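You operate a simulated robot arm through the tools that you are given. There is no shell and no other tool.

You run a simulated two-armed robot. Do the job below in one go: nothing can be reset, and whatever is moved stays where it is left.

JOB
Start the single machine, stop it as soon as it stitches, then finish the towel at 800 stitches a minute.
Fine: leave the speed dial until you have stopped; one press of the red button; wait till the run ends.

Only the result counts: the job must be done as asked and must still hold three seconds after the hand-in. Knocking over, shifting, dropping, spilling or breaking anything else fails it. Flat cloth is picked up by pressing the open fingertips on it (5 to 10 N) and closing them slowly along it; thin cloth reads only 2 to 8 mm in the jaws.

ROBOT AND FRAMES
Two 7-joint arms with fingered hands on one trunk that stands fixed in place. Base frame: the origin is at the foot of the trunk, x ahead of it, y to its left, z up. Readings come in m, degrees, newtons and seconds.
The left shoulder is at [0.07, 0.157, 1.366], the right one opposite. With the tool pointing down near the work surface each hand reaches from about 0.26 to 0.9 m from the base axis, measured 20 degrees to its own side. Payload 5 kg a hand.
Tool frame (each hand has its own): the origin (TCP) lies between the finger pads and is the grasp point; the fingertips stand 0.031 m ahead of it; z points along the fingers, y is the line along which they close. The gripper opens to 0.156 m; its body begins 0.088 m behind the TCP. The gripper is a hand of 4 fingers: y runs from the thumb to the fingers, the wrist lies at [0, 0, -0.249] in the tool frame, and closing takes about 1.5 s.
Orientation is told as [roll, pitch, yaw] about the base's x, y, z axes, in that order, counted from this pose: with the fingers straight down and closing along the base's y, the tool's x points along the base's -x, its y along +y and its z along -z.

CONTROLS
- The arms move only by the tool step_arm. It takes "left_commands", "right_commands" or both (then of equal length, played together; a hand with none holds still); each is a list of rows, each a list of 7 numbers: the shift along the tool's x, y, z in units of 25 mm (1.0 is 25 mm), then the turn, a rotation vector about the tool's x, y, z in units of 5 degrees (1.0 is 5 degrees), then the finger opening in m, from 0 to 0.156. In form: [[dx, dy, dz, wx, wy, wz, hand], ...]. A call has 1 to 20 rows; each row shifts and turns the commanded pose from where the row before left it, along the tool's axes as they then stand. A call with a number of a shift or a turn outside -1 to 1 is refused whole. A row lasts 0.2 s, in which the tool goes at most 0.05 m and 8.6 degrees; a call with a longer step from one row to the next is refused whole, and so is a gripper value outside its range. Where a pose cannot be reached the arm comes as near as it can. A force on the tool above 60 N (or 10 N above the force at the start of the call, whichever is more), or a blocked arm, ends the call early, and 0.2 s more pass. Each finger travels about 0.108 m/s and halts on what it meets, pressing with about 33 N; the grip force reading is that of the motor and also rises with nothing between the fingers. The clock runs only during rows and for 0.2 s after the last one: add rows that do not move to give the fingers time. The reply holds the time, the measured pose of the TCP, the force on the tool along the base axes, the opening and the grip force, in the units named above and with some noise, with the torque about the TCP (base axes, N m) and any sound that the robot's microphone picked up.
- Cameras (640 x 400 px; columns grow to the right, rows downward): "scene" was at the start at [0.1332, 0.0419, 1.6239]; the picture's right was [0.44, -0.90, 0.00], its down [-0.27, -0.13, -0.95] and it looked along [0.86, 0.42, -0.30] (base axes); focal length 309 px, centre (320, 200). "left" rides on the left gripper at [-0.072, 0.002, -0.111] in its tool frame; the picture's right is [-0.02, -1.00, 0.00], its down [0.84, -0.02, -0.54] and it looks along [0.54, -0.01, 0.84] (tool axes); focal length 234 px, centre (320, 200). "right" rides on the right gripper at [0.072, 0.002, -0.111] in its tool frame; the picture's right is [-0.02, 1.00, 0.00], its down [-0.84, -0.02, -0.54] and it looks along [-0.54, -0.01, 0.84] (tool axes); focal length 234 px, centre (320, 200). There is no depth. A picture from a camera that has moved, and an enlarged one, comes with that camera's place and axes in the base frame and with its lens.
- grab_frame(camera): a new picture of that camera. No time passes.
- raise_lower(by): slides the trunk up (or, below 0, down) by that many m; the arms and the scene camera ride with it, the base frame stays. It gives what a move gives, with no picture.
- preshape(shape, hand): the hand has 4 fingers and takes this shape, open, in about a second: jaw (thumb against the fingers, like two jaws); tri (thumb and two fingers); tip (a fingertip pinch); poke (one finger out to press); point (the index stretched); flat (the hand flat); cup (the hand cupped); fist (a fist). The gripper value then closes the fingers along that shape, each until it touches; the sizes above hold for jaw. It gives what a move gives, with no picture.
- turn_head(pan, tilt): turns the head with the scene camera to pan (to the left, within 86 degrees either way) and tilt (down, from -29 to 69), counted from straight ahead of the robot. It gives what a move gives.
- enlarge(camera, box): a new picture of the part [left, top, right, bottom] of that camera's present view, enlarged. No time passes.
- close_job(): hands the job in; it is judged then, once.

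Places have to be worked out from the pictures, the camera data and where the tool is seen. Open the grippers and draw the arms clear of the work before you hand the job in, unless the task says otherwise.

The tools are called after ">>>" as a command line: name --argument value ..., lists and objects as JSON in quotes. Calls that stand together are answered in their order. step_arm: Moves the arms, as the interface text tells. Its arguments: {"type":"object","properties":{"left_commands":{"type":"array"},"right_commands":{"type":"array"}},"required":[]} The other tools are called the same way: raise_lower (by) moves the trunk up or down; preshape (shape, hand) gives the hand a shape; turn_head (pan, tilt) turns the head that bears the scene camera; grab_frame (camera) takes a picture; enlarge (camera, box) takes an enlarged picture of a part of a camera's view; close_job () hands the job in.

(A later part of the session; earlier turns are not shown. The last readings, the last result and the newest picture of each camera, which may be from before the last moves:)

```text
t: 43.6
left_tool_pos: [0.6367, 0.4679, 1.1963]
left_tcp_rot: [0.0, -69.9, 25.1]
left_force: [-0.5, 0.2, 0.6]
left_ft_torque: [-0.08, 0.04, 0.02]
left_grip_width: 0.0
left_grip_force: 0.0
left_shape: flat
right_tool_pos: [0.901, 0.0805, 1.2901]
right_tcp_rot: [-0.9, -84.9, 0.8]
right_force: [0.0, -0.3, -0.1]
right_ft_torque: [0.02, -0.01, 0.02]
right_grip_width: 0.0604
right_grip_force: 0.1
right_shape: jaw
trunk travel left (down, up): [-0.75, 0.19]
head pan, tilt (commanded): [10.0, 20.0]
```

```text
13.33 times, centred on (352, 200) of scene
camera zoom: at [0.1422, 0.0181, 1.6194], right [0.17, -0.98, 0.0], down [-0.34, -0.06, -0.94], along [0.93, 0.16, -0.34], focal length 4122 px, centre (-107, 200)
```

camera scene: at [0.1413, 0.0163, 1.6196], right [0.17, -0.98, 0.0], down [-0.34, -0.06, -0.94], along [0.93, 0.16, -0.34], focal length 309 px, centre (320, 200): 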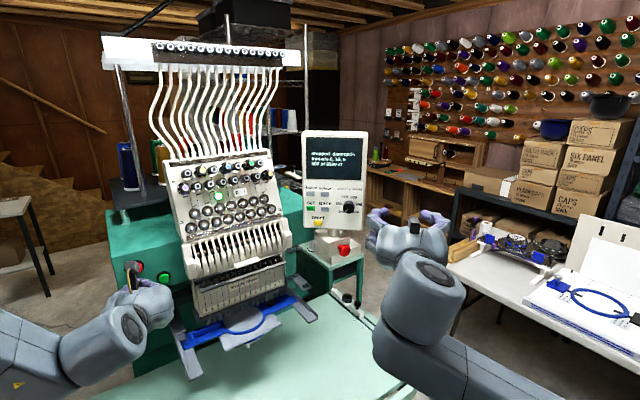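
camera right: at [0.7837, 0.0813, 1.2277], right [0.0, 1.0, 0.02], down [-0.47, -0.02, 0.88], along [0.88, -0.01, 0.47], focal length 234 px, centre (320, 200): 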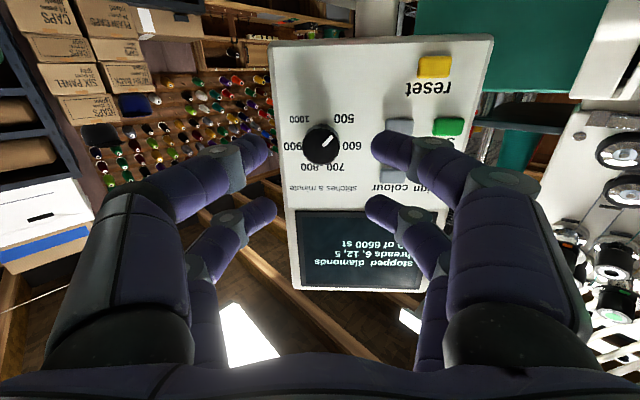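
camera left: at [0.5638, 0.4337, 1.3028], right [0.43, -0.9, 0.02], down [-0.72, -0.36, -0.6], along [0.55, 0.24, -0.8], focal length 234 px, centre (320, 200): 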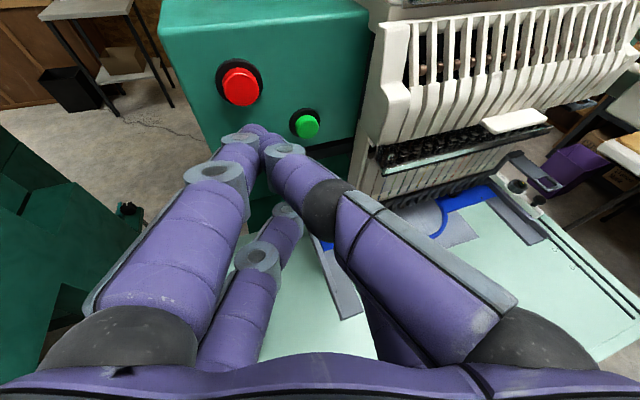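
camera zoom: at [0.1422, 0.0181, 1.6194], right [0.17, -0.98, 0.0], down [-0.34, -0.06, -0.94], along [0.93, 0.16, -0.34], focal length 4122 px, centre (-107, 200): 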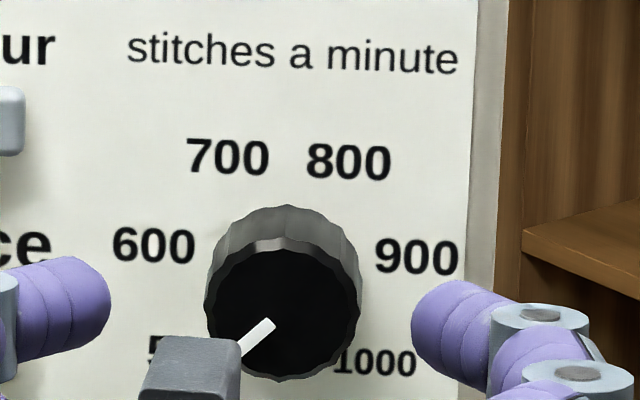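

Knob: front at [0.9925, 0.081, 1.284], 34 mm wide, 25 mm deep. Before grasping I test the wrist-roll range here in free air, first turning 80 degrees counter-clockwise.

>>> step_arm --right_commands '[[0, 0, 0, 0, 0, -1, 0.06], [0, 0, 0, 0, 0, -1, 0.06], [0, 0, 0, 0, 0, -1, 0.06], [0, 0, 0, 0, 0, -1, 0.06], [0, 0, 0, 0, 0, -1, 0.06], [0, 0, 0, 0, 0, -1, 0.06], [0, 0, 0, 0, 0, -1, 0.06], [0, 0, 0, 0, 0, -1, 0.06], [0, 0, 0, 0, 0, -1, 0.06], [0, 0, 0, 0, 0, -1, 0.06], [0, 0, 0, 0, 0, -1, 0.06], [0, 0, 0, 0, 0, -1, 0.06], [0, 0, 0, 0, 0, -1, 0.06], [0, 0, 0, 0, 0, -1, 0.06], [0, 0, 0, 0, 0, -1, 0.06], [0, 0, 0, 0, 0, -1, 0.06]]'

>>> enlarge --camera "scene" --box '[260, 120, 420, 270]'

>>> grab_frame --camera "right"

```text
t: 47.0
left_tool_pos: [0.636, 0.4671, 1.199]
left_tcp_rot: [0.0, -70.0, 24.9]
left_force: [0.1, 0.5, 0.4]
left_ft_torque: [0.01, 0.0, 0.05]
left_grip_width: 0.0
left_grip_force: 0.0
left_shape: flat
right_tool_pos: [0.9009, 0.0817, 1.2906]
right_tcp_rot: [-84.9, -9.9, 89.1]
right_force: [-0.3, 0.4, 0.2]
right_ft_torque: [0.0, -0.01, -0.01]
right_grip_width: 0.0602
right_grip_force: 0.0
right_shape: jaw
trunk travel left (down, up): [-0.75, 0.19]
head pan, tilt (commanded): [10.0, 20.0]
```

```text
2.67 times, centred on (340, 195) of scene
camera zoom: at [0.1413, 0.0167, 1.6195], right [0.17, -0.98, 0.0], down [-0.34, -0.06, -0.94], along [0.93, 0.16, -0.34], focal length 824 px, centre (267, 213)
```

zoom: 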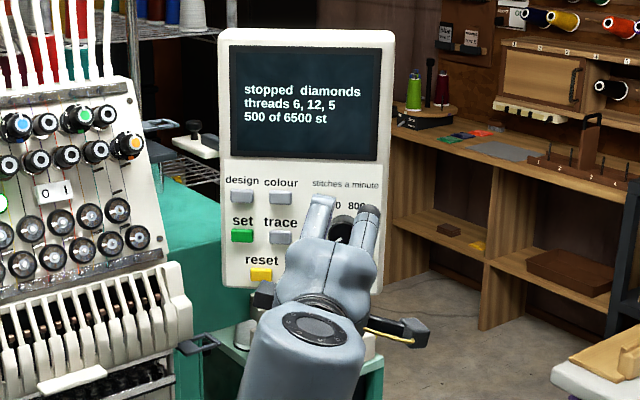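

```text
taken
camera right: at [0.7889, 0.0108, 1.286], right [-0.09, 0.2, -0.98], down [-0.53, 0.82, 0.21], along [0.84, 0.53, 0.03], focal length 234 px, centre (320, 200)
```

right: 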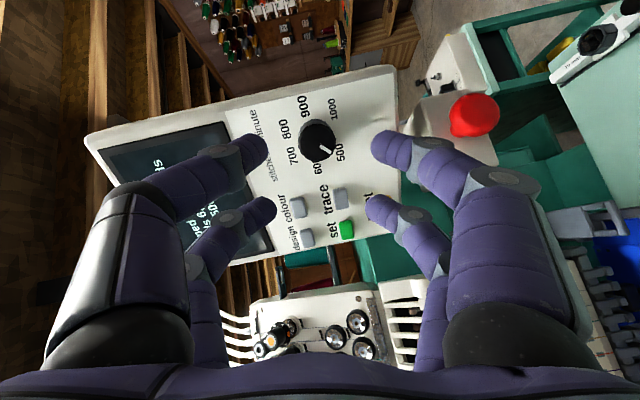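

-80 degrees is fine. Now I test the other way, 165 degrees clockwise in two calls, still in free air.

>>> step_arm --right_commands '[[0, 0, 0, 0, 0, 1, 0.06], [0, 0, 0, 0, 0, 1, 0.06], [0, 0, 0, 0, 0, 1, 0.06], [0, 0, 0, 0, 0, 1, 0.06], [0, 0, 0, 0, 0, 1, 0.06], [0, 0, 0, 0, 0, 1, 0.06], [0, 0, 0, 0, 0, 1, 0.06], [0, 0, 0, 0, 0, 1, 0.06], [0, 0, 0, 0, 0, 1, 0.06], [0, 0, 0, 0, 0, 1, 0.06], [0, 0, 0, 0, 0, 1, 0.06], [0, 0, 0, 0, 0, 1, 0.06], [0, 0, 0, 0, 0, 1, 0.06], [0, 0, 0, 0, 0, 1, 0.06], [0, 0, 0, 0, 0, 1, 0.06], [0, 0, 0, 0, 0, 1, 0.06], [0, 0, 0, 0, 0, 1, 0.06], [0, 0, 0, 0, 0, 1, 0.06], [0, 0, 0, 0, 0, 1, 0.06], [0, 0, 0, 0, 0, 1, 0.06]]'

>>> step_arm --right_commands '[[0, 0, 0, 0, 0, 1, 0.06], [0, 0, 0, 0, 0, 1, 0.06], [0, 0, 0, 0, 0, 1, 0.06], [0, 0, 0, 0, 0, 1, 0.06], [0, 0, 0, 0, 0, 1, 0.06], [0, 0, 0, 0, 0, 1, 0.06], [0, 0, 0, 0, 0, 1, 0.06], [0, 0, 0, 0, 0, 1, 0.06], [0, 0, 0, 0, 0, 1, 0.06], [0, 0, 0, 0, 0, 1, 0.06], [0, 0, 0, 0, 0, 1, 0.06], [0, 0, 0, 0, 0, 1, 0.06], [0, 0, 0, 0, 0, 1, 0.06], [0, 0, 0, 0, 0, 1, 0.06]]'

>>> enlarge --camera "scene" --box '[260, 120, 420, 270]'

>>> grab_frame --camera "right"

```text
t: 51.2
left_tool_pos: [0.6364, 0.4668, 1.1993]
left_tcp_rot: [-0.1, -70.0, 24.9]
left_force: [-0.4, 0.1, -0.6]
left_ft_torque: [-0.02, 0.01, 0.0]
left_grip_width: 0.0
left_grip_force: 0.1
left_shape: flat
right_tool_pos: [0.902, 0.0801, 1.29]
right_tcp_rot: [75.6, -69.4, -76.4]
right_force: [-0.4, 0.5, 0.7]
right_ft_torque: [0.02, 0.0, -0.04]
right_grip_width: 0.0603
right_grip_force: 0.0
right_shape: jaw
trunk travel left (down, up): [-0.75, 0.19]
head pan, tilt (commanded): [10.0, 20.0]
```

```text
t: 54.4
left_tool_pos: [0.6365, 0.4662, 1.1969]
left_tcp_rot: [0.0, -70.0, 25.0]
left_force: [-0.4, 0.6, -0.3]
left_ft_torque: [-0.02, 0.03, 0.0]
left_grip_width: 0.0
left_grip_force: 0.1
left_shape: flat
right_tool_pos: [0.9207, 0.0161, 1.2714]
right_tcp_rot: [85.3, -4.3, -93.9]
right_force: [-0.2, 0.1, -0.6]
right_ft_torque: [0.01, -0.04, -0.05]
right_grip_width: 0.0604
right_grip_force: 0.1
right_shape: jaw
trunk travel left (down, up): [-0.75, 0.19]
head pan, tilt (commanded): [10.0, 20.0]
stopped in row 14 (right hand): the arm was blocked; the commanded pose is now the measured one
```

```text
2.67 times, centred on (340, 195) of scene
camera zoom: at [0.1414, 0.0166, 1.6195], right [0.17, -0.98, 0.0], down [-0.34, -0.06, -0.94], along [0.93, 0.16, -0.34], focal length 824 px, centre (267, 213)
```

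zoom: 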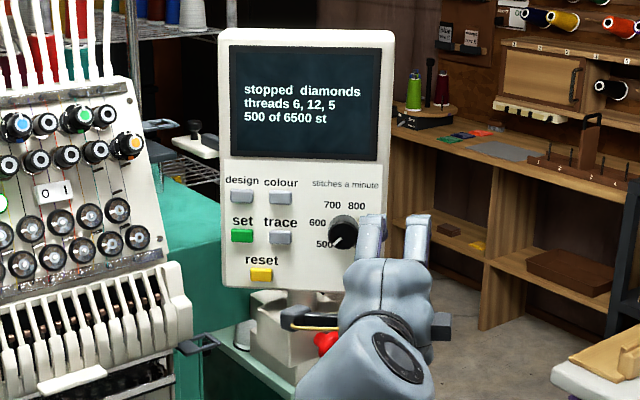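

```text
taken
camera right: at [0.8153, 0.0967, 1.2759], right [0.08, 0.05, 1.0], down [-0.6, -0.79, 0.09], along [0.8, -0.61, -0.04], focal length 234 px, centre (320, 200)
```

right: 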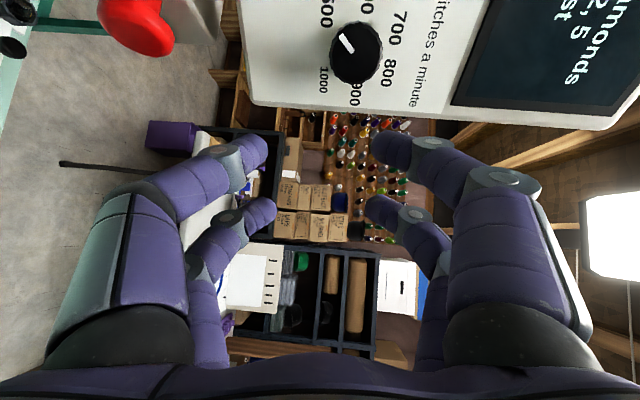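

At about +85 degrees the arm hit a limit and drifted sideways in the free air; forces are near zero. I check that the knob was untouched before going back.

>>> enlarge --camera "scene" --box '[328, 175, 392, 215]'

>>> enlarge --camera "right" --box '[300, 0, 460, 100]'

```text
10.00 times, centred on (360, 195) of scene
camera zoom: at [0.1414, 0.0166, 1.6195], right [0.17, -0.98, 0.0], down [-0.34, -0.06, -0.94], along [0.93, 0.16, -0.34], focal length 3092 px, centre (-80, 250)
```

zoom: 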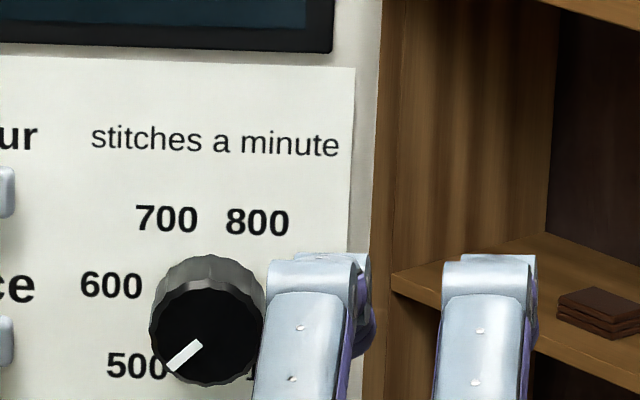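

```text
4.00 times, centred on (380, 50) of right
camera zoom: at [0.8153, 0.0967, 1.2759], right [0.08, 0.05, 1.0], down [-0.6, -0.79, 0.09], along [0.8, -0.61, -0.04], focal length 937 px, centre (80, 800)
```

zoom: 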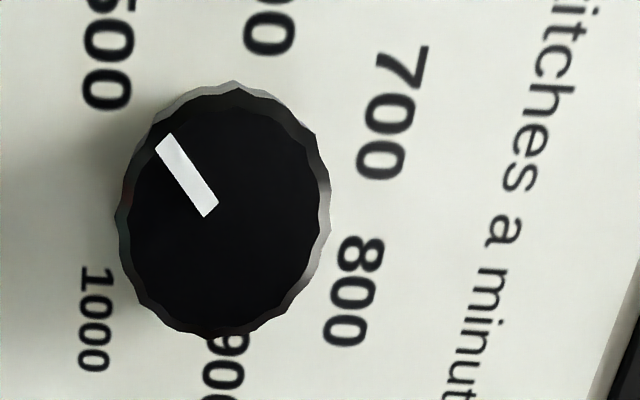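

The pointer is still at 500 and untouched. I back off 2 cm and roll back counter-clockwise to the middle of the range.

>>> step_arm --right_commands '[[0, 0, -0.8, 0, 0, 0, 0.06], [0, 0, 0, 0, 0, -1, 0.06], [0, 0, 0, 0, 0, -1, 0.06], [0, 0, 0, 0, 0, -1, 0.06], [0, 0, 0, 0, 0, -1, 0.06], [0, 0, 0, 0, 0, -1, 0.06], [0, 0, 0, 0, 0, -1, 0.06], [0, 0, 0, 0, 0, -1, 0.06], [0, 0, 0, 0, 0, -1, 0.06], [0, 0, 0, 0, 0, -1, 0.06], [0, 0, 0, 0, 0, -1, 0.06], [0, 0, 0, 0, 0, -1, 0.06], [0, 0, 0, 0, 0, -1, 0.06], [0, 0, 0, 0, 0, -1, 0.06], [0, 0, 0, 0, 0, -1, 0.06], [0, 0, 0, 0, 0, -1, 0.06], [0, 0, 0, 0, 0, -1, 0.06], [0, 0, 0, 0, 0, -1, 0.06]]'

>>> enlarge --camera "scene" --box '[260, 120, 420, 270]'

```text
t: 58.2
left_tool_pos: [0.6364, 0.4674, 1.197]
left_tcp_rot: [-0.1, -70.1, 24.9]
left_force: [-0.1, -0.3, 0.0]
left_ft_torque: [-0.01, 0.0, -0.01]
left_grip_width: 0.0
left_grip_force: 0.1
left_shape: flat
right_tool_pos: [0.8986, 0.0198, 1.2726]
right_tcp_rot: [8.5, -85.3, -12.7]
right_force: [-0.2, 0.2, -0.2]
right_ft_torque: [0.02, 0.02, 0.0]
right_grip_width: 0.0605
right_grip_force: 0.2
right_shape: jaw
trunk travel left (down, up): [-0.75, 0.19]
head pan, tilt (commanded): [10.0, 20.0]
```

```text
2.67 times, centred on (340, 195) of scene
camera zoom: at [0.1413, 0.0165, 1.6195], right [0.17, -0.98, 0.0], down [-0.34, -0.06, -0.94], along [0.93, 0.16, -0.34], focal length 824 px, centre (267, 213)
```

zoom: 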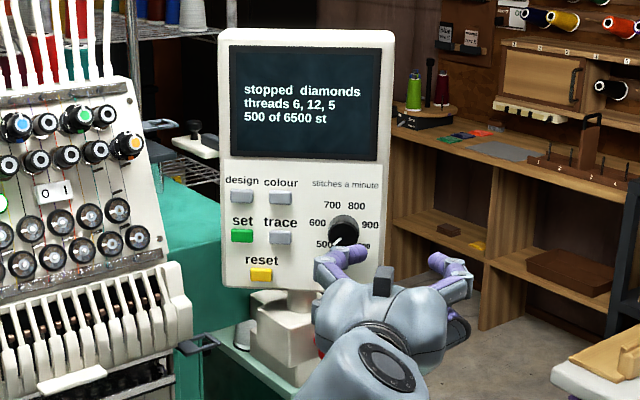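

With this view the panel is almost vertical and faces me with its normal at a yaw of about +3.5 degrees. I align the tool with that, centre it on the knob's axis 5 cm off, and pre-roll 60 degrees counter-clockwise.

>>> step_arm --right_commands '[[0, 0, 0, -0.77, -0.46, 0, 0.06], [0, 0, 0, -0.77, -0.46, 0, 0.06], [-0.152, 0.737, 0.237, 0, 0, 0, 0.06], [-0.152, 0.737, 0.237, 0, 0, 0, 0.06], [-0.152, 0.737, 0.237, 0, 0, 0, 0.06], [0, 0, 0, 0, 0, -1, 0.06], [0, 0, 0, 0, 0, -1, 0.06], [0, 0, 0, 0, 0, -1, 0.06], [0, 0, 0, 0, 0, -1, 0.06], [0, 0, 0, 0, 0, -1, 0.06], [0, 0, 0, 0, 0, -1, 0.06], [0, 0, 0, 0, 0, -1, 0.06], [0, 0, 0, 0, 0, -1, 0.06], [0, 0, 0, 0, 0, -1, 0.06], [0, 0, 0, 0, 0, -1, 0.06], [0, 0, 0, 0, 0, -1, 0.06], [0, 0, 0, 0, 0, -1, 0.06]]'

>>> grab_frame --camera "right"

>>> enlarge --camera "scene" --box '[260, 120, 420, 270]'

```text
t: 61.8
left_tool_pos: [0.6357, 0.4666, 1.1967]
left_tcp_rot: [0.0, -69.9, 25.0]
left_force: [-0.6, -0.6, 0.5]
left_ft_torque: [0.0, 0.02, 0.0]
left_grip_width: 0.0
left_grip_force: 0.1
left_shape: flat
right_tool_pos: [0.9133, 0.0774, 1.285]
right_tcp_rot: [-90.1, -31.0, 93.6]
right_force: [-0.5, -0.4, -0.7]
right_ft_torque: [0.01, -0.01, 0.0]
right_grip_width: 0.0605
right_grip_force: 0.1
right_shape: jaw
trunk travel left (down, up): [-0.75, 0.19]
head pan, tilt (commanded): [10.0, 20.0]
```

```text
taken
camera right: at [0.8068, 0.01, 1.2454], right [-0.03, 0.53, -0.84], down [-0.59, 0.67, 0.45], along [0.81, 0.51, 0.29], focal length 234 px, centre (320, 200)
```

right: 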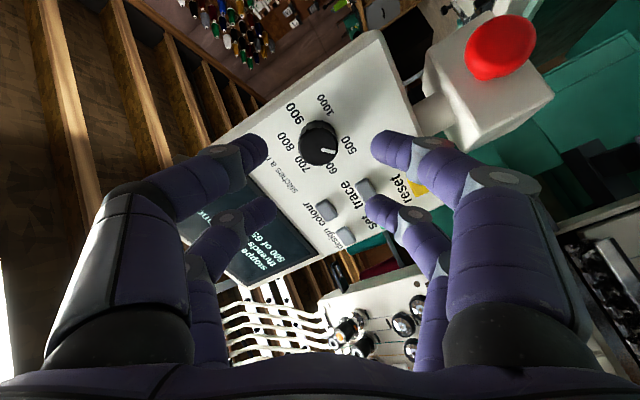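

```text
2.67 times, centred on (340, 195) of scene
camera zoom: at [0.1413, 0.0166, 1.6195], right [0.17, -0.98, 0.0], down [-0.34, -0.06, -0.94], along [0.93, 0.16, -0.34], focal length 824 px, centre (267, 213)
```

zoom: 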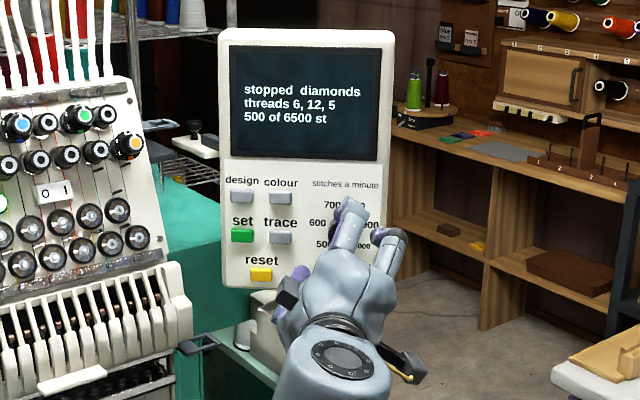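

I zoom the right camera on the knob to check the lateral alignment before closing in.

>>> enlarge --camera "right" --box '[272, 110, 368, 170]'

```text
6.67 times, centred on (320, 140) of right
camera zoom: at [0.8068, 0.01, 1.2454], right [-0.03, 0.53, -0.84], down [-0.59, 0.67, 0.45], along [0.81, 0.51, 0.29], focal length 1561 px, centre (320, 600)
```

zoom: 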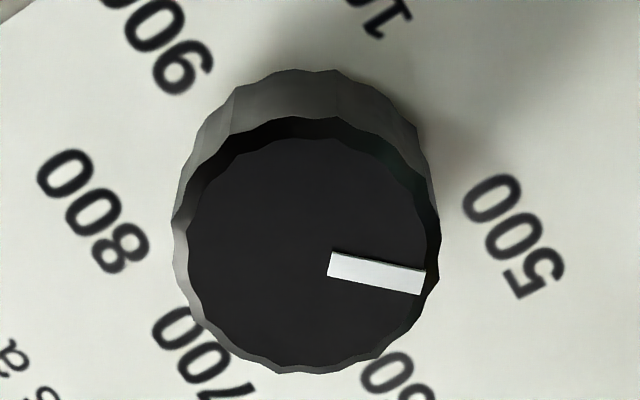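

Alignment is within 3 mm. I correct it and advance 4.5 cm so that the open fingertips just reach the knob's front plane, then look again.

>>> step_arm --right_commands '[[0.116, 0, 0.6, 0, 0, 0, 0.06], [0, 0, 0.6, 0, 0, 0, 0.06], [0, 0, 0.6, 0, 0, 0, 0.06]]'

>>> grab_frame --camera "right"

>>> enlarge --camera "scene" --box '[310, 170, 406, 230]'

```text
t: 62.6
left_tool_pos: [0.6367, 0.4678, 1.1971]
left_tcp_rot: [-0.1, -70.0, 25.2]
left_force: [-0.4, 0.0, 0.1]
left_ft_torque: [0.02, -0.01, 0.02]
left_grip_width: 0.0
left_grip_force: 0.1
left_shape: flat
right_tool_pos: [0.9582, 0.0781, 1.2832]
right_tcp_rot: [-90.1, -31.0, 93.6]
right_force: [-0.2, -0.4, 0.1]
right_ft_torque: [0.0, -0.03, 0.03]
right_grip_width: 0.0602
right_grip_force: 0.1
right_shape: jaw
trunk travel left (down, up): [-0.75, 0.19]
head pan, tilt (commanded): [10.0, 20.0]
```

```text
taken
camera right: at [0.8519, 0.0109, 1.2443], right [-0.03, 0.54, -0.84], down [-0.59, 0.67, 0.45], along [0.81, 0.51, 0.29], focal length 234 px, centre (320, 200)
```

right: 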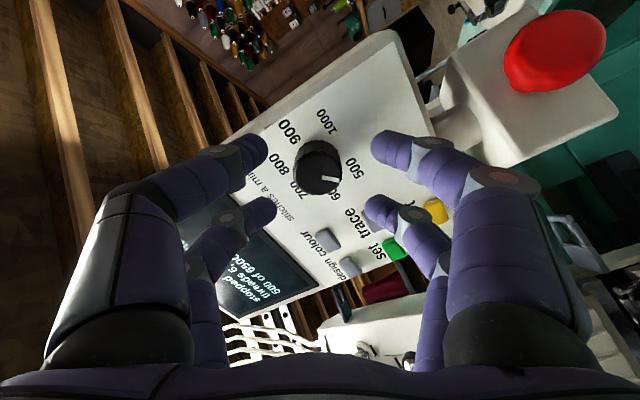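

```text
6.67 times, centred on (358, 200) of scene
camera zoom: at [0.1415, 0.0171, 1.6195], right [0.17, -0.98, 0.0], down [-0.34, -0.06, -0.94], along [0.93, 0.16, -0.34], focal length 2061 px, centre (67, 200)
```

zoom: 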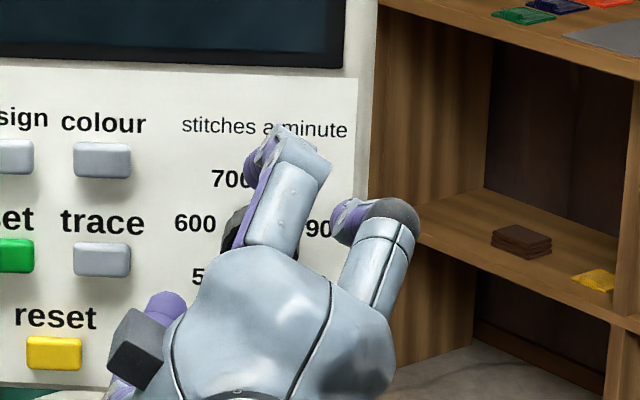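

The knob sits centred between the four fingertips. I advance 18 mm so the tips overlap the knob, then close the fingers on it.

>>> step_arm --right_commands '[[0, 0, 0.72, 0, 0, 0, 0.06], [0, 0, 0, 0, 0, 0, 0.045], [0, 0, 0, 0, 0, 0, 0.035], [0, 0, 0, 0, 0, 0, 0.025], [0, 0, 0, 0, 0, 0, 0.015], [0, 0, 0, 0, 0, 0, 0.005], [0, 0, 0, 0, 0, 0, 0], [0, 0, 0, 0, 0, 0, 0]]'

>>> grab_frame --camera "right"

>>> enlarge --camera "scene" --box '[310, 170, 406, 230]'

```text
t: 64.4
left_tool_pos: [0.6359, 0.4676, 1.196]
left_tcp_rot: [-0.1, -69.9, 25.1]
left_force: [0.1, 0.1, 0.8]
left_ft_torque: [0.01, 0.01, 0.01]
left_grip_width: 0.0
left_grip_force: 0.1
left_shape: flat
right_tool_pos: [0.9786, 0.0815, 1.2836]
right_tcp_rot: [-90.0, -31.0, 93.7]
right_force: [4.9, 3.8, 3.9]
right_ft_torque: [-0.09, -0.01, -0.03]
right_grip_width: 0.0006
right_grip_force: 33.5
right_shape: jaw
trunk travel left (down, up): [-0.75, 0.19]
head pan, tilt (commanded): [10.0, 20.0]
```

```text
taken
camera right: at [0.8697, 0.0127, 1.2442], right [-0.03, 0.54, -0.84], down [-0.59, 0.67, 0.45], along [0.81, 0.51, 0.29], focal length 234 px, centre (320, 200)
```

right: 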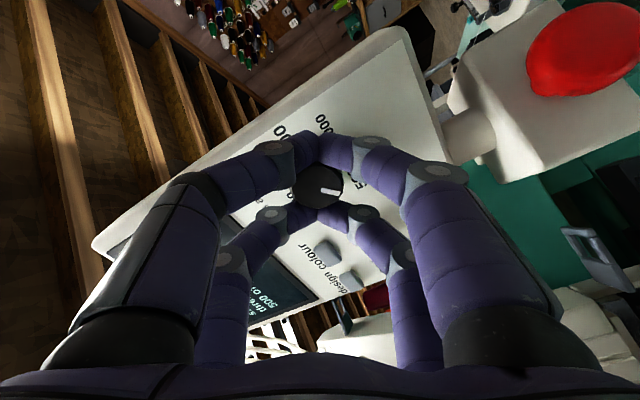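

```text
6.67 times, centred on (358, 200) of scene
camera zoom: at [0.1422, 0.0175, 1.6195], right [0.17, -0.98, 0.0], down [-0.34, -0.06, -0.94], along [0.93, 0.16, -0.34], focal length 2061 px, centre (67, 200)
```

zoom: 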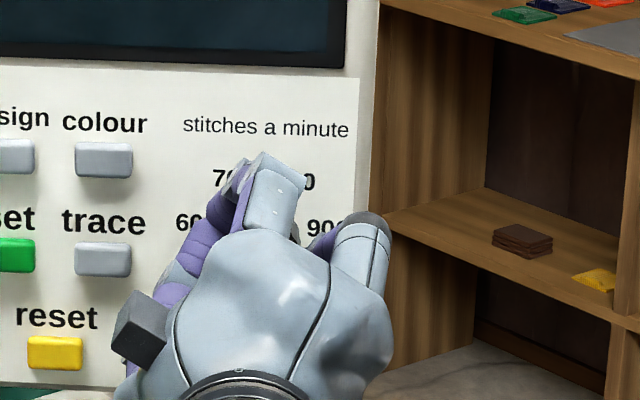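

The two finger pairs closed fully with the knob wedged between them (7 N on the hand). The pointer is visible in the right camera, so I try a small 15 degree clockwise turn to see if the knob follows.

>>> step_arm --right_commands '[[0, 0, 0, 0, 0, 1, 0], [0, 0, 0, 0, 0, 1, 0], [0, 0, 0, 0, 0, 1, 0]]'

>>> enlarge --camera "right" --box '[240, 100, 400, 250]'

>>> enlarge --camera "scene" --box '[310, 170, 406, 230]'

```text
t: 65.2
left_tool_pos: [0.6364, 0.468, 1.1977]
left_tcp_rot: [-0.2, -70.0, 25.2]
left_force: [-0.8, -0.6, 0.2]
left_ft_torque: [-0.03, 0.02, -0.01]
left_grip_width: 0.0001
left_grip_force: 0.0
left_shape: flat
right_tool_pos: [0.9768, 0.0804, 1.2838]
right_tcp_rot: [-90.1, -46.1, 93.7]
right_force: [4.9, 4.7, 5.3]
right_ft_torque: [-0.02, -0.01, 0.09]
right_grip_width: 0.0009
right_grip_force: 33.2
right_shape: jaw
trunk travel left (down, up): [-0.75, 0.19]
head pan, tilt (commanded): [10.0, 20.0]
```

```text
2.67 times, centred on (320, 175) of right
camera zoom: at [0.869, 0.0251, 1.2301], right [-0.05, 0.74, -0.68], down [-0.58, 0.53, 0.62], along [0.81, 0.42, 0.4], focal length 624 px, centre (320, 267)
```

zoom: 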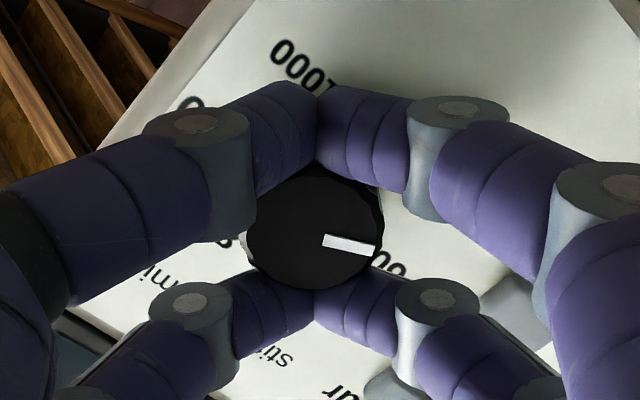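

```text
6.67 times, centred on (358, 200) of scene
camera zoom: at [0.1413, 0.0183, 1.6196], right [0.17, -0.98, 0.0], down [-0.34, -0.06, -0.94], along [0.93, 0.16, -0.34], focal length 2061 px, centre (67, 200)
```

zoom: 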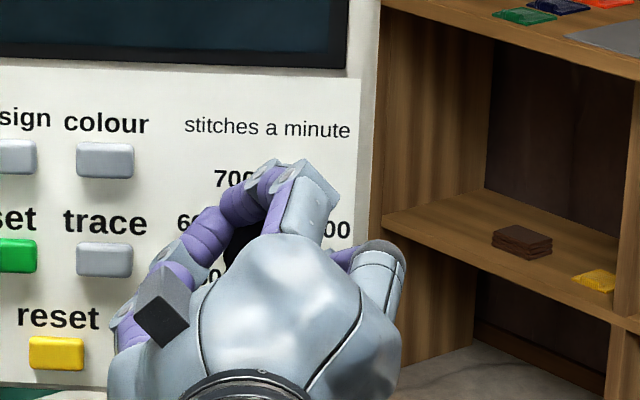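

The knob followed exactly (pointer unchanged in the hand's camera while the hand turned 15 degrees). I continue clockwise another 50 degrees.

>>> step_arm --right_commands '[[0, 0, 0, 0, 0, 1, 0], [0, 0, 0, 0, 0, 1, 0], [0, 0, 0, 0, 0, 1, 0], [0, 0, 0, 0, 0, 1, 0], [0, 0, 0, 0, 0, 1, 0], [0, 0, 0, 0, 0, 1, 0], [0, 0, 0, 0, 0, 1, 0], [0, 0, 0, 0, 0, 1, 0], [0, 0, 0, 0, 0, 1, 0], [0, 0, 0, 0, 0, 1, 0]]'

>>> enlarge --camera "right" --box '[240, 100, 400, 250]'

>>> enlarge --camera "scene" --box '[260, 120, 420, 270]'

```text
t: 67.4
left_tool_pos: [0.635, 0.468, 1.1975]
left_tcp_rot: [-0.3, -70.2, 25.1]
left_force: [-0.1, -0.6, -0.6]
left_ft_torque: [0.02, -0.01, -0.03]
left_grip_width: 0.0
left_grip_force: 0.0
left_shape: flat
right_tool_pos: [0.9762, 0.0801, 1.2847]
right_tcp_rot: [91.7, -83.9, -88.2]
right_force: [13.4, 7.6, 19.0]
right_ft_torque: [-0.04, -0.37, 0.15]
right_grip_width: 0.0005
right_grip_force: 33.6
right_shape: jaw
trunk travel left (down, up): [-0.75, 0.19]
head pan, tilt (commanded): [10.0, 20.0]
```

```text
2.67 times, centred on (320, 175) of right
camera zoom: at [0.8652, 0.0832, 1.213], right [-0.06, 0.99, 0.13], down [-0.54, -0.14, 0.83], along [0.84, -0.02, 0.54], focal length 624 px, centre (320, 267)
```

zoom: 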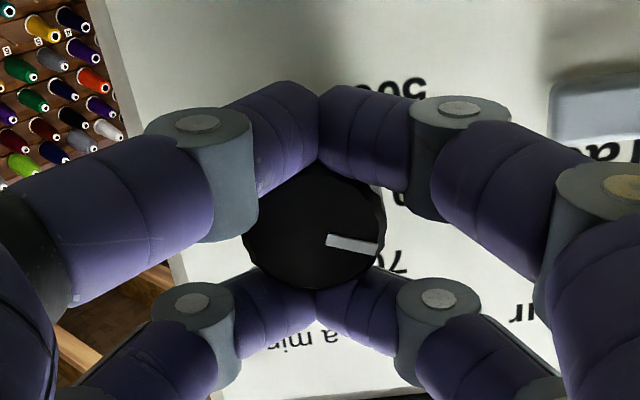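

```text
2.67 times, centred on (340, 195) of scene
camera zoom: at [0.1409, 0.0183, 1.6197], right [0.17, -0.98, 0.0], down [-0.34, -0.06, -0.94], along [0.93, 0.16, -0.34], focal length 824 px, centre (267, 213)
```

zoom: 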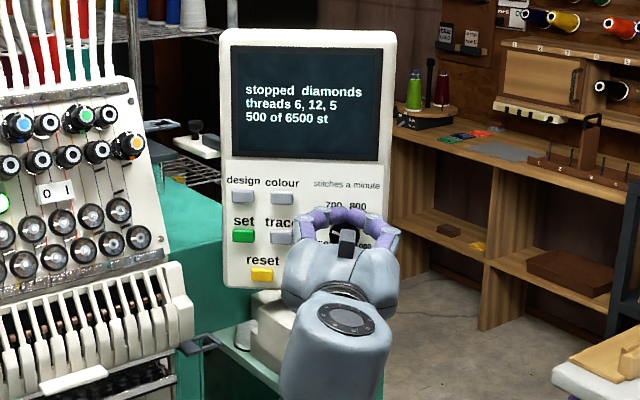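

The knob still follows, but side forces have grown to about 19 N upward. I relieve them by shifting the hand about 2 mm in the direction it is being pushed, then re-read.

>>> step_arm --right_commands '[[-0.077, 0.033, 0.04, 0, 0, 0, 0]]'

```text
t: 67.8
left_tool_pos: [0.6342, 0.4669, 1.1978]
left_tcp_rot: [-0.3, -70.0, 25.3]
left_force: [0.1, -0.1, -0.8]
left_ft_torque: [-0.03, -0.03, 0.0]
left_grip_width: 0.0001
left_grip_force: 0.1
left_shape: flat
right_tool_pos: [0.9756, 0.0812, 1.2847]
right_tcp_rot: [90.4, -83.9, -86.9]
right_force: [6.6, 6.7, 14.6]
right_ft_torque: [0.0, -0.38, 0.1]
right_grip_width: 0.0002
right_grip_force: 33.0
right_shape: jaw
trunk travel left (down, up): [-0.75, 0.19]
head pan, tilt (commanded): [10.0, 20.0]
```

That helped; I relieve a bit further, mainly upward.

>>> step_arm --right_commands '[[-0.1, 0.04, 0.02, 0, 0, 0, 0], [-0.04, 0.02, 0, 0, 0, 0, 0]]'

>>> enlarge --camera "right" --box '[240, 100, 400, 250]'

```text
t: 68.4
left_tool_pos: [0.634, 0.4674, 1.1975]
left_tcp_rot: [-0.2, -70.0, 25.2]
left_force: [0.0, -0.5, -0.7]
left_ft_torque: [-0.01, 0.01, 0.0]
left_grip_width: 0.0
left_grip_force: 0.2
left_shape: flat
right_tool_pos: [0.9765, 0.0812, 1.286]
right_tcp_rot: [88.2, -84.0, -84.6]
right_force: [-7.6, 3.8, -1.4]
right_ft_torque: [-0.01, 0.01, 0.11]
right_grip_width: 0.0002
right_grip_force: 32.6
right_shape: jaw
trunk travel left (down, up): [-0.75, 0.19]
head pan, tilt (commanded): [10.0, 20.0]
```

```text
2.67 times, centred on (320, 175) of right
camera zoom: at [0.8654, 0.0836, 1.2141], right [-0.06, 0.99, 0.13], down [-0.53, -0.14, 0.83], along [0.84, -0.02, 0.54], focal length 624 px, centre (320, 267)
```

zoom: 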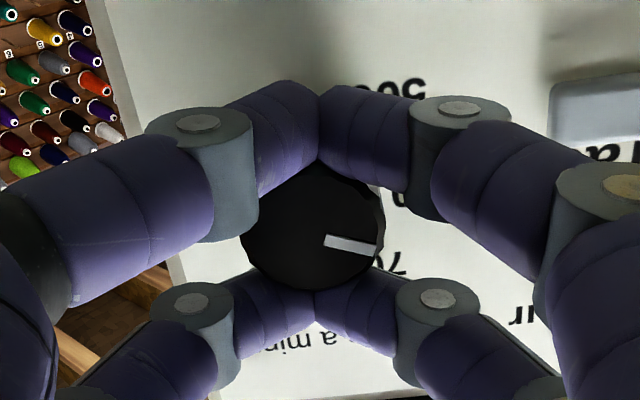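

Forces are low again. I continue clockwise another 25 degrees and read the force.

>>> step_arm --right_commands '[[0, 0, 0, 0, 0, 1, 0], [0, 0, 0, 0, 0, 1, 0], [0, 0, 0, 0, 0, 1, 0], [0, 0, 0, 0, 0, 1, 0], [0, 0, 0, 0, 0, 1, 0]]'

>>> enlarge --camera "right" --box '[240, 100, 400, 250]'

```text
t: 69.6
left_tool_pos: [0.6356, 0.4684, 1.1978]
left_tcp_rot: [-0.1, -70.0, 25.1]
left_force: [0.3, 0.0, 0.3]
left_ft_torque: [-0.05, 0.0, 0.02]
left_grip_width: 0.0
left_grip_force: 0.0
left_shape: flat
right_tool_pos: [0.978, 0.0824, 1.287]
right_tcp_rot: [89.8, -58.9, -86.3]
right_force: [-17.5, 3.3, -16.0]
right_ft_torque: [0.01, 0.43, 0.08]
right_grip_width: 0.0006
right_grip_force: 33.0
right_shape: jaw
trunk travel left (down, up): [-0.75, 0.19]
head pan, tilt (commanded): [10.0, 20.0]
```

```text
2.67 times, centred on (320, 175) of right
camera zoom: at [0.8644, 0.1134, 1.226], right [-0.05, 0.84, 0.54], down [-0.52, -0.48, 0.71], along [0.86, -0.24, 0.46], focal length 624 px, centre (320, 267)
```

zoom: 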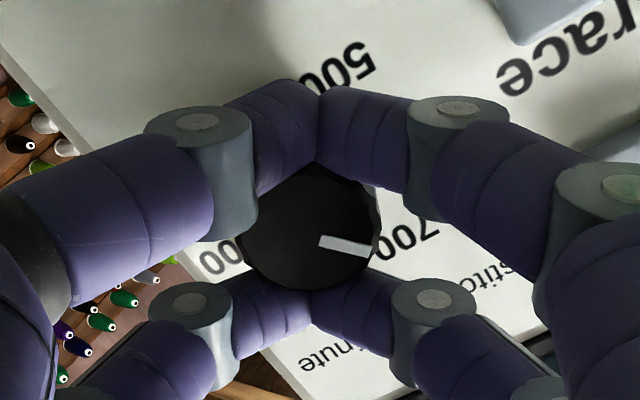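

The pointer nears 700; the side force is now downward and backward, so I shift the hand 2 mm that way to relieve it.

>>> step_arm --right_commands '[[0.064, -0.036, -0.04, 0, 0, 0, 0], [0, 0, 0, 0, 0, 0, 0]]'

```text
t: 70.2
left_tool_pos: [0.6363, 0.4681, 1.1975]
left_tcp_rot: [-0.1, -70.0, 25.0]
left_force: [-1.1, 0.1, -0.4]
left_ft_torque: [0.03, -0.02, -0.02]
left_grip_width: 0.0001
left_grip_force: 0.1
left_shape: flat
right_tool_pos: [0.9784, 0.0813, 1.2869]
right_tcp_rot: [90.0, -58.9, -86.5]
right_force: [-10.1, 1.8, -11.5]
right_ft_torque: [0.03, 0.29, 0.05]
right_grip_width: 0.0005
right_grip_force: 32.8
right_shape: jaw
trunk travel left (down, up): [-0.75, 0.19]
head pan, tilt (commanded): [10.0, 20.0]
```

Same correction once more, then another 20 degrees clockwise.

>>> step_arm --right_commands '[[0.08, -0.045, -0.04, 0, 0, 0, 0], [0, 0, 0, 0, 0, 1, 0], [0, 0, 0, 0, 0, 1, 0], [0, 0, 0, 0, 0, 1, 0], [0, 0, 0, 0, 0, 1, 0]]'

>>> enlarge --camera "right" --box '[240, 100, 400, 250]'

>>> enlarge --camera "scene" --box '[260, 120, 420, 270]'

```text
t: 71.4
left_tool_pos: [0.6372, 0.4667, 1.1964]
left_tcp_rot: [0.0, -70.0, 24.8]
left_force: [0.0, 1.6, 0.0]
left_ft_torque: [-0.01, 0.01, 0.01]
left_grip_width: 0.0
left_grip_force: 0.1
left_shape: flat
right_tool_pos: [0.9761, 0.0807, 1.2867]
right_tcp_rot: [90.2, -38.9, -86.5]
right_force: [9.8, -1.4, 9.1]
right_ft_torque: [-0.03, -0.21, 0.01]
right_grip_width: 0.0003
right_grip_force: 33.3
right_shape: jaw
trunk travel left (down, up): [-0.75, 0.19]
head pan, tilt (commanded): [10.0, 20.0]
```

```text
2.67 times, centred on (320, 175) of right
camera zoom: at [0.8626, 0.1308, 1.2424], right [-0.04, 0.61, 0.79], down [-0.5, -0.7, 0.51], along [0.86, -0.38, 0.33], focal length 624 px, centre (320, 267)
```

zoom: 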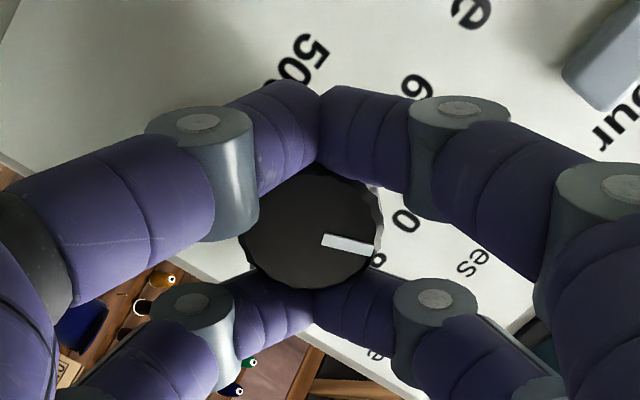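

```text
2.67 times, centred on (340, 195) of scene
camera zoom: at [0.142, 0.0164, 1.6196], right [0.17, -0.98, 0.0], down [-0.34, -0.06, -0.94], along [0.93, 0.16, -0.34], focal length 824 px, centre (267, 213)
```

zoom: 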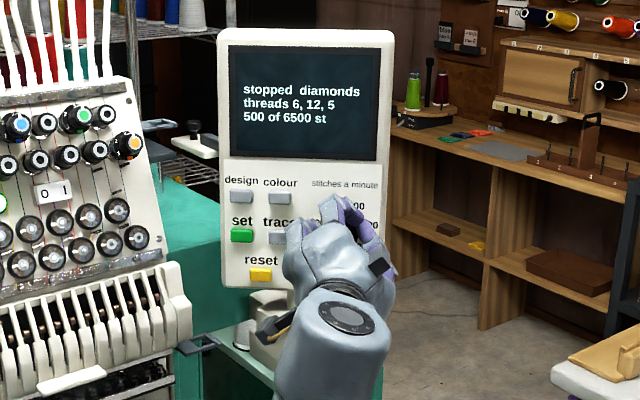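

The knob has followed 110 degrees to the 700 mark. I open the fingers and withdraw 4 cm to regrasp from a fresh roll angle.

>>> step_arm --right_commands '[[0, 0, 0, 0, 0, 0, 0.03], [0, 0, 0, 0, 0, 0, 0.06], [0, 0, 0, 0, 0, 0, 0.06], [0, 0, 0, 0, 0, 0, 0.06], [0, 0, -0.8, 0, 0, 0, 0.06], [0, 0, -0.8, 0, 0, 0, 0.06]]'

>>> grab_frame --camera "right"

>>> enlarge --camera "right" --box '[260, 110, 380, 210]'

```text
t: 72.8
left_tool_pos: [0.6357, 0.4667, 1.2]
left_tcp_rot: [-0.2, -70.0, 25.1]
left_force: [0.5, 0.1, -0.4]
left_ft_torque: [0.02, 0.0, 0.01]
left_grip_width: 0.0001
left_grip_force: 0.0
left_shape: flat
right_tool_pos: [0.9352, 0.0802, 1.2852]
right_tcp_rot: [90.2, -39.0, -86.4]
right_force: [0.3, 0.5, -0.2]
right_ft_torque: [0.02, 0.0, 0.03]
right_grip_width: 0.0596
right_grip_force: 0.1
right_shape: jaw
trunk travel left (down, up): [-0.75, 0.19]
head pan, tilt (commanded): [10.0, 20.0]
```

```text
taken
camera right: at [0.8212, 0.13, 1.2406], right [-0.04, 0.61, 0.79], down [-0.5, -0.7, 0.51], along [0.86, -0.38, 0.33], focal length 234 px, centre (320, 200)
```

right: 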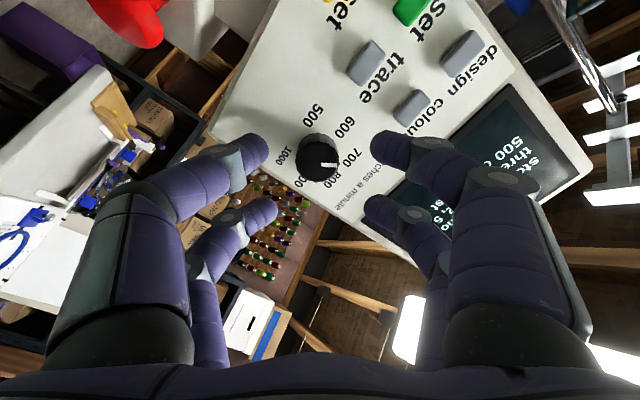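

```text
4.00 times, centred on (320, 160) of right
camera zoom: at [0.8212, 0.13, 1.2406], right [-0.04, 0.61, 0.79], down [-0.5, -0.7, 0.51], along [0.86, -0.38, 0.33], focal length 937 px, centre (320, 360)
```

zoom: 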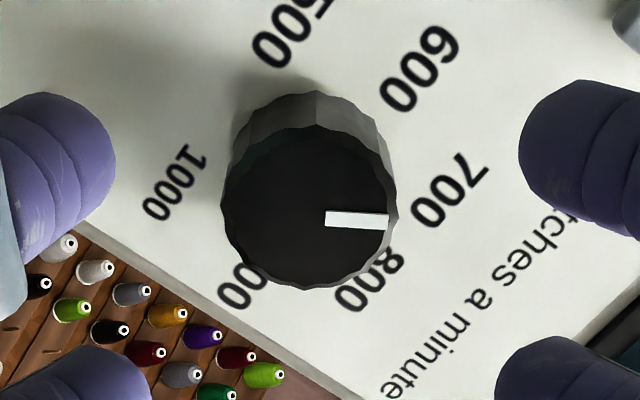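

After release the pointer reads about -34 degrees (just short of 700), so roughly 61 degrees remain. I roll the open hand back 80 degrees counter-clockwise.

>>> step_arm --right_commands '[[0, 0, 0, 0, 0, -1, 0.06], [0, 0, 0, 0, 0, -1, 0.06], [0, 0, 0, 0, 0, -1, 0.06], [0, 0, 0, 0, 0, -1, 0.06], [0, 0, 0, 0, 0, -1, 0.06], [0, 0, 0, 0, 0, -1, 0.06], [0, 0, 0, 0, 0, -1, 0.06], [0, 0, 0, 0, 0, -1, 0.06], [0, 0, 0, 0, 0, -1, 0.06], [0, 0, 0, 0, 0, -1, 0.06], [0, 0, 0, 0, 0, -1, 0.06], [0, 0, 0, 0, 0, -1, 0.06], [0, 0, 0, 0, 0, -1, 0.06], [0, 0, 0, 0, 0, -1, 0.06], [0, 0, 0, 0, 0, -1, 0.06], [0, 0, 0, 0, 0, -1, 0.06]]'

>>> grab_frame --camera "right"

>>> enlarge --camera "right" --box '[260, 110, 380, 210]'

>>> enlarge --camera "scene" --box '[310, 170, 406, 230]'

```text
t: 76.2
left_tool_pos: [0.6356, 0.4657, 1.1969]
left_tcp_rot: [0.0, -70.0, 25.1]
left_force: [0.7, -0.4, 0.9]
left_ft_torque: [-0.03, 0.0, -0.01]
left_grip_width: 0.0
left_grip_force: 0.1
left_shape: flat
right_tool_pos: [0.9353, 0.0774, 1.2851]
right_tcp_rot: [-90.2, -61.0, 93.7]
right_force: [0.0, 0.2, 0.1]
right_ft_torque: [0.0, 0.02, 0.01]
right_grip_width: 0.0597
right_grip_force: 0.0
right_shape: jaw
trunk travel left (down, up): [-0.75, 0.19]
head pan, tilt (commanded): [10.0, 20.0]
```

```text
taken
camera right: at [0.8276, 0.0378, 1.2201], right [-0.05, 0.88, -0.46], down [-0.57, 0.35, 0.74], along [0.82, 0.3, 0.48], focal length 234 px, centre (320, 200)
```

right: 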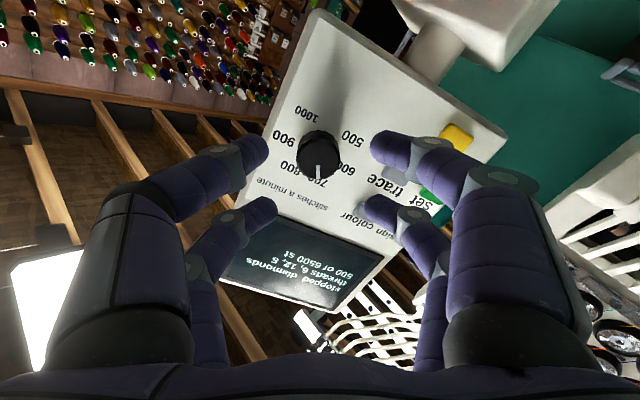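

```text
4.00 times, centred on (320, 160) of right
camera zoom: at [0.8276, 0.0378, 1.2201], right [-0.05, 0.88, -0.46], down [-0.57, 0.35, 0.74], along [0.82, 0.3, 0.48], focal length 937 px, centre (320, 360)
```

zoom: 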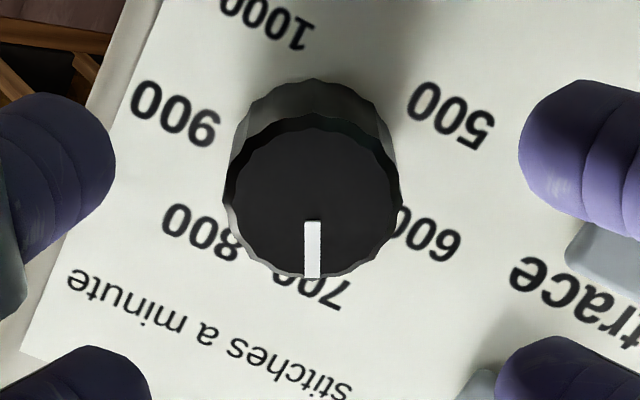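

```text
6.67 times, centred on (358, 200) of scene
camera zoom: at [0.1414, 0.0167, 1.6195], right [0.17, -0.98, 0.0], down [-0.34, -0.06, -0.94], along [0.93, 0.16, -0.34], focal length 2061 px, centre (67, 200)
```

zoom: 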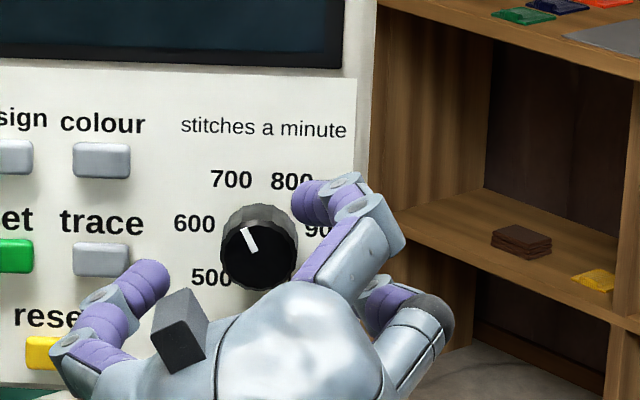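

The pointer now aligns with the 700 label, so 54 degrees remain. The knob is well centred; I advance 41 mm and close on it again.

>>> step_arm --right_commands '[[-0.02, 0, 0.826, 0, 0, 0, 0.06], [-0.02, 0, 0.826, 0, 0, 0, 0.06], [0, 0, 0, 0, 0, 0, 0.045], [0, 0, 0, 0, 0, 0, 0.03], [0, 0, 0, 0, 0, 0, 0.015], [0, 0, 0, 0, 0, 0, 0.005], [0, 0, 0, 0, 0, 0, 0], [0, 0, 0, 0, 0, 0, 0]]'

>>> enlarge --camera "right" --box '[240, 100, 400, 250]'

```text
t: 78.0
left_tool_pos: [0.6375, 0.4669, 1.1964]
left_tcp_rot: [0.1, -70.0, 25.0]
left_force: [0.2, -0.3, 0.7]
left_ft_torque: [0.01, -0.01, 0.0]
left_grip_width: 0.0002
left_grip_force: 0.1
left_shape: flat
right_tool_pos: [0.9789, 0.0805, 1.285]
right_tcp_rot: [-89.8, -61.1, 93.4]
right_force: [3.8, 0.9, -0.7]
right_ft_torque: [-0.04, -0.03, 0.04]
right_grip_width: 0.0004
right_grip_force: 32.8
right_shape: jaw
trunk travel left (down, up): [-0.75, 0.19]
head pan, tilt (commanded): [10.0, 20.0]
```

```text
2.67 times, centred on (320, 175) of right
camera zoom: at [0.8689, 0.0404, 1.2209], right [-0.06, 0.88, -0.46], down [-0.57, 0.35, 0.74], along [0.82, 0.3, 0.48], focal length 624 px, centre (320, 267)
```

zoom: 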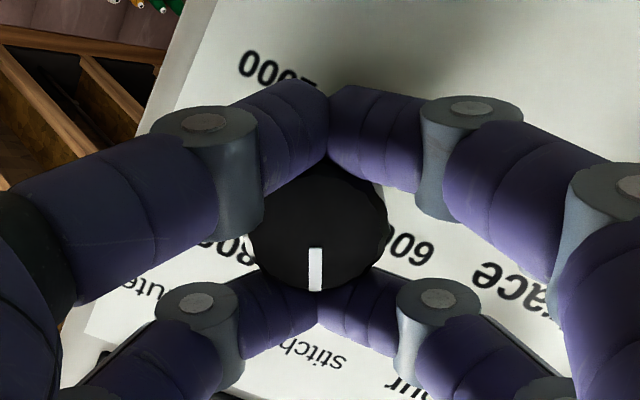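

Well centred with little force. I turn clockwise 30 degrees and check.

>>> step_arm --right_commands '[[0, 0, 0, 0, 0, 1, 0], [0, 0, 0, 0, 0, 1, 0], [0, 0, 0, 0, 0, 1, 0], [0, 0, 0, 0, 0, 1, 0], [0, 0, 0, 0, 0, 1, 0], [0, 0, 0, 0, 0, 1, 0]]'

>>> enlarge --camera "right" --box '[240, 100, 400, 250]'

```text
t: 79.4
left_tool_pos: [0.6374, 0.466, 1.1978]
left_tcp_rot: [0.0, -70.0, 25.0]
left_force: [0.0, -0.1, -0.1]
left_ft_torque: [-0.01, 0.03, -0.01]
left_grip_width: 0.0001
left_grip_force: 0.0
left_shape: flat
right_tool_pos: [0.9787, 0.0812, 1.2858]
right_tcp_rot: [92.0, -88.8, -88.5]
right_force: [0.0, 0.7, 1.0]
right_ft_torque: [0.01, -0.09, -0.05]
right_grip_width: 0.0001
right_grip_force: 33.2
right_shape: jaw
trunk travel left (down, up): [-0.75, 0.19]
head pan, tilt (commanded): [10.0, 20.0]
```

```text
2.67 times, centred on (320, 175) of right
camera zoom: at [0.8668, 0.0772, 1.2132], right [-0.06, 1.0, 0.04], down [-0.54, -0.07, 0.84], along [0.84, 0.03, 0.54], focal length 624 px, centre (320, 267)
```

zoom: 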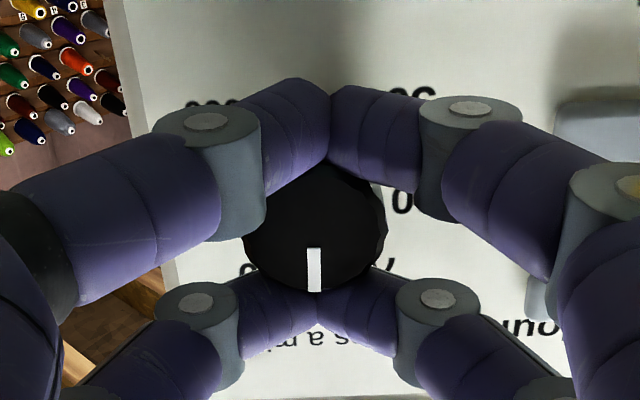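

The knob follows with negligible force; pointer now straight up. I turn the last 25 degrees to 800.

>>> step_arm --right_commands '[[0, 0, 0, 0, 0, 1, 0], [0, 0, 0, 0, 0, 1, 0], [0, 0, 0, 0, 0, 1, 0], [0, 0, 0, 0, 0, 1, 0], [0, 0, 0, 0, 0, 1, 0]]'

>>> enlarge --camera "right" --box '[240, 100, 400, 250]'

```text
t: 80.6
left_tool_pos: [0.637, 0.4664, 1.1968]
left_tcp_rot: [0.0, -70.0, 24.9]
left_force: [0.7, 0.5, -0.7]
left_ft_torque: [0.03, 0.02, 0.01]
left_grip_width: 0.0
left_grip_force: 0.1
left_shape: flat
right_tool_pos: [0.977, 0.0801, 1.2858]
right_tcp_rot: [90.1, -63.7, -86.6]
right_force: [5.7, -1.5, 3.9]
right_ft_torque: [-0.01, -0.21, -0.12]
right_grip_width: 0.0
right_grip_force: 33.0
right_shape: jaw
trunk travel left (down, up): [-0.75, 0.19]
head pan, tilt (commanded): [10.0, 20.0]
```

```text
2.67 times, centred on (320, 175) of right
camera zoom: at [0.8649, 0.1069, 1.2218], right [-0.06, 0.88, 0.46], down [-0.52, -0.42, 0.74], along [0.85, -0.2, 0.48], focal length 624 px, centre (320, 267)
```

zoom: 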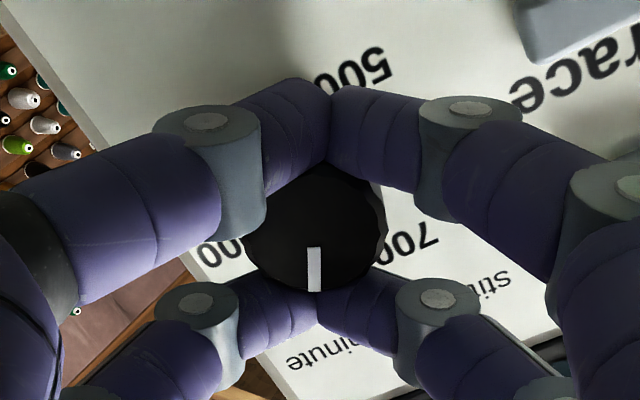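

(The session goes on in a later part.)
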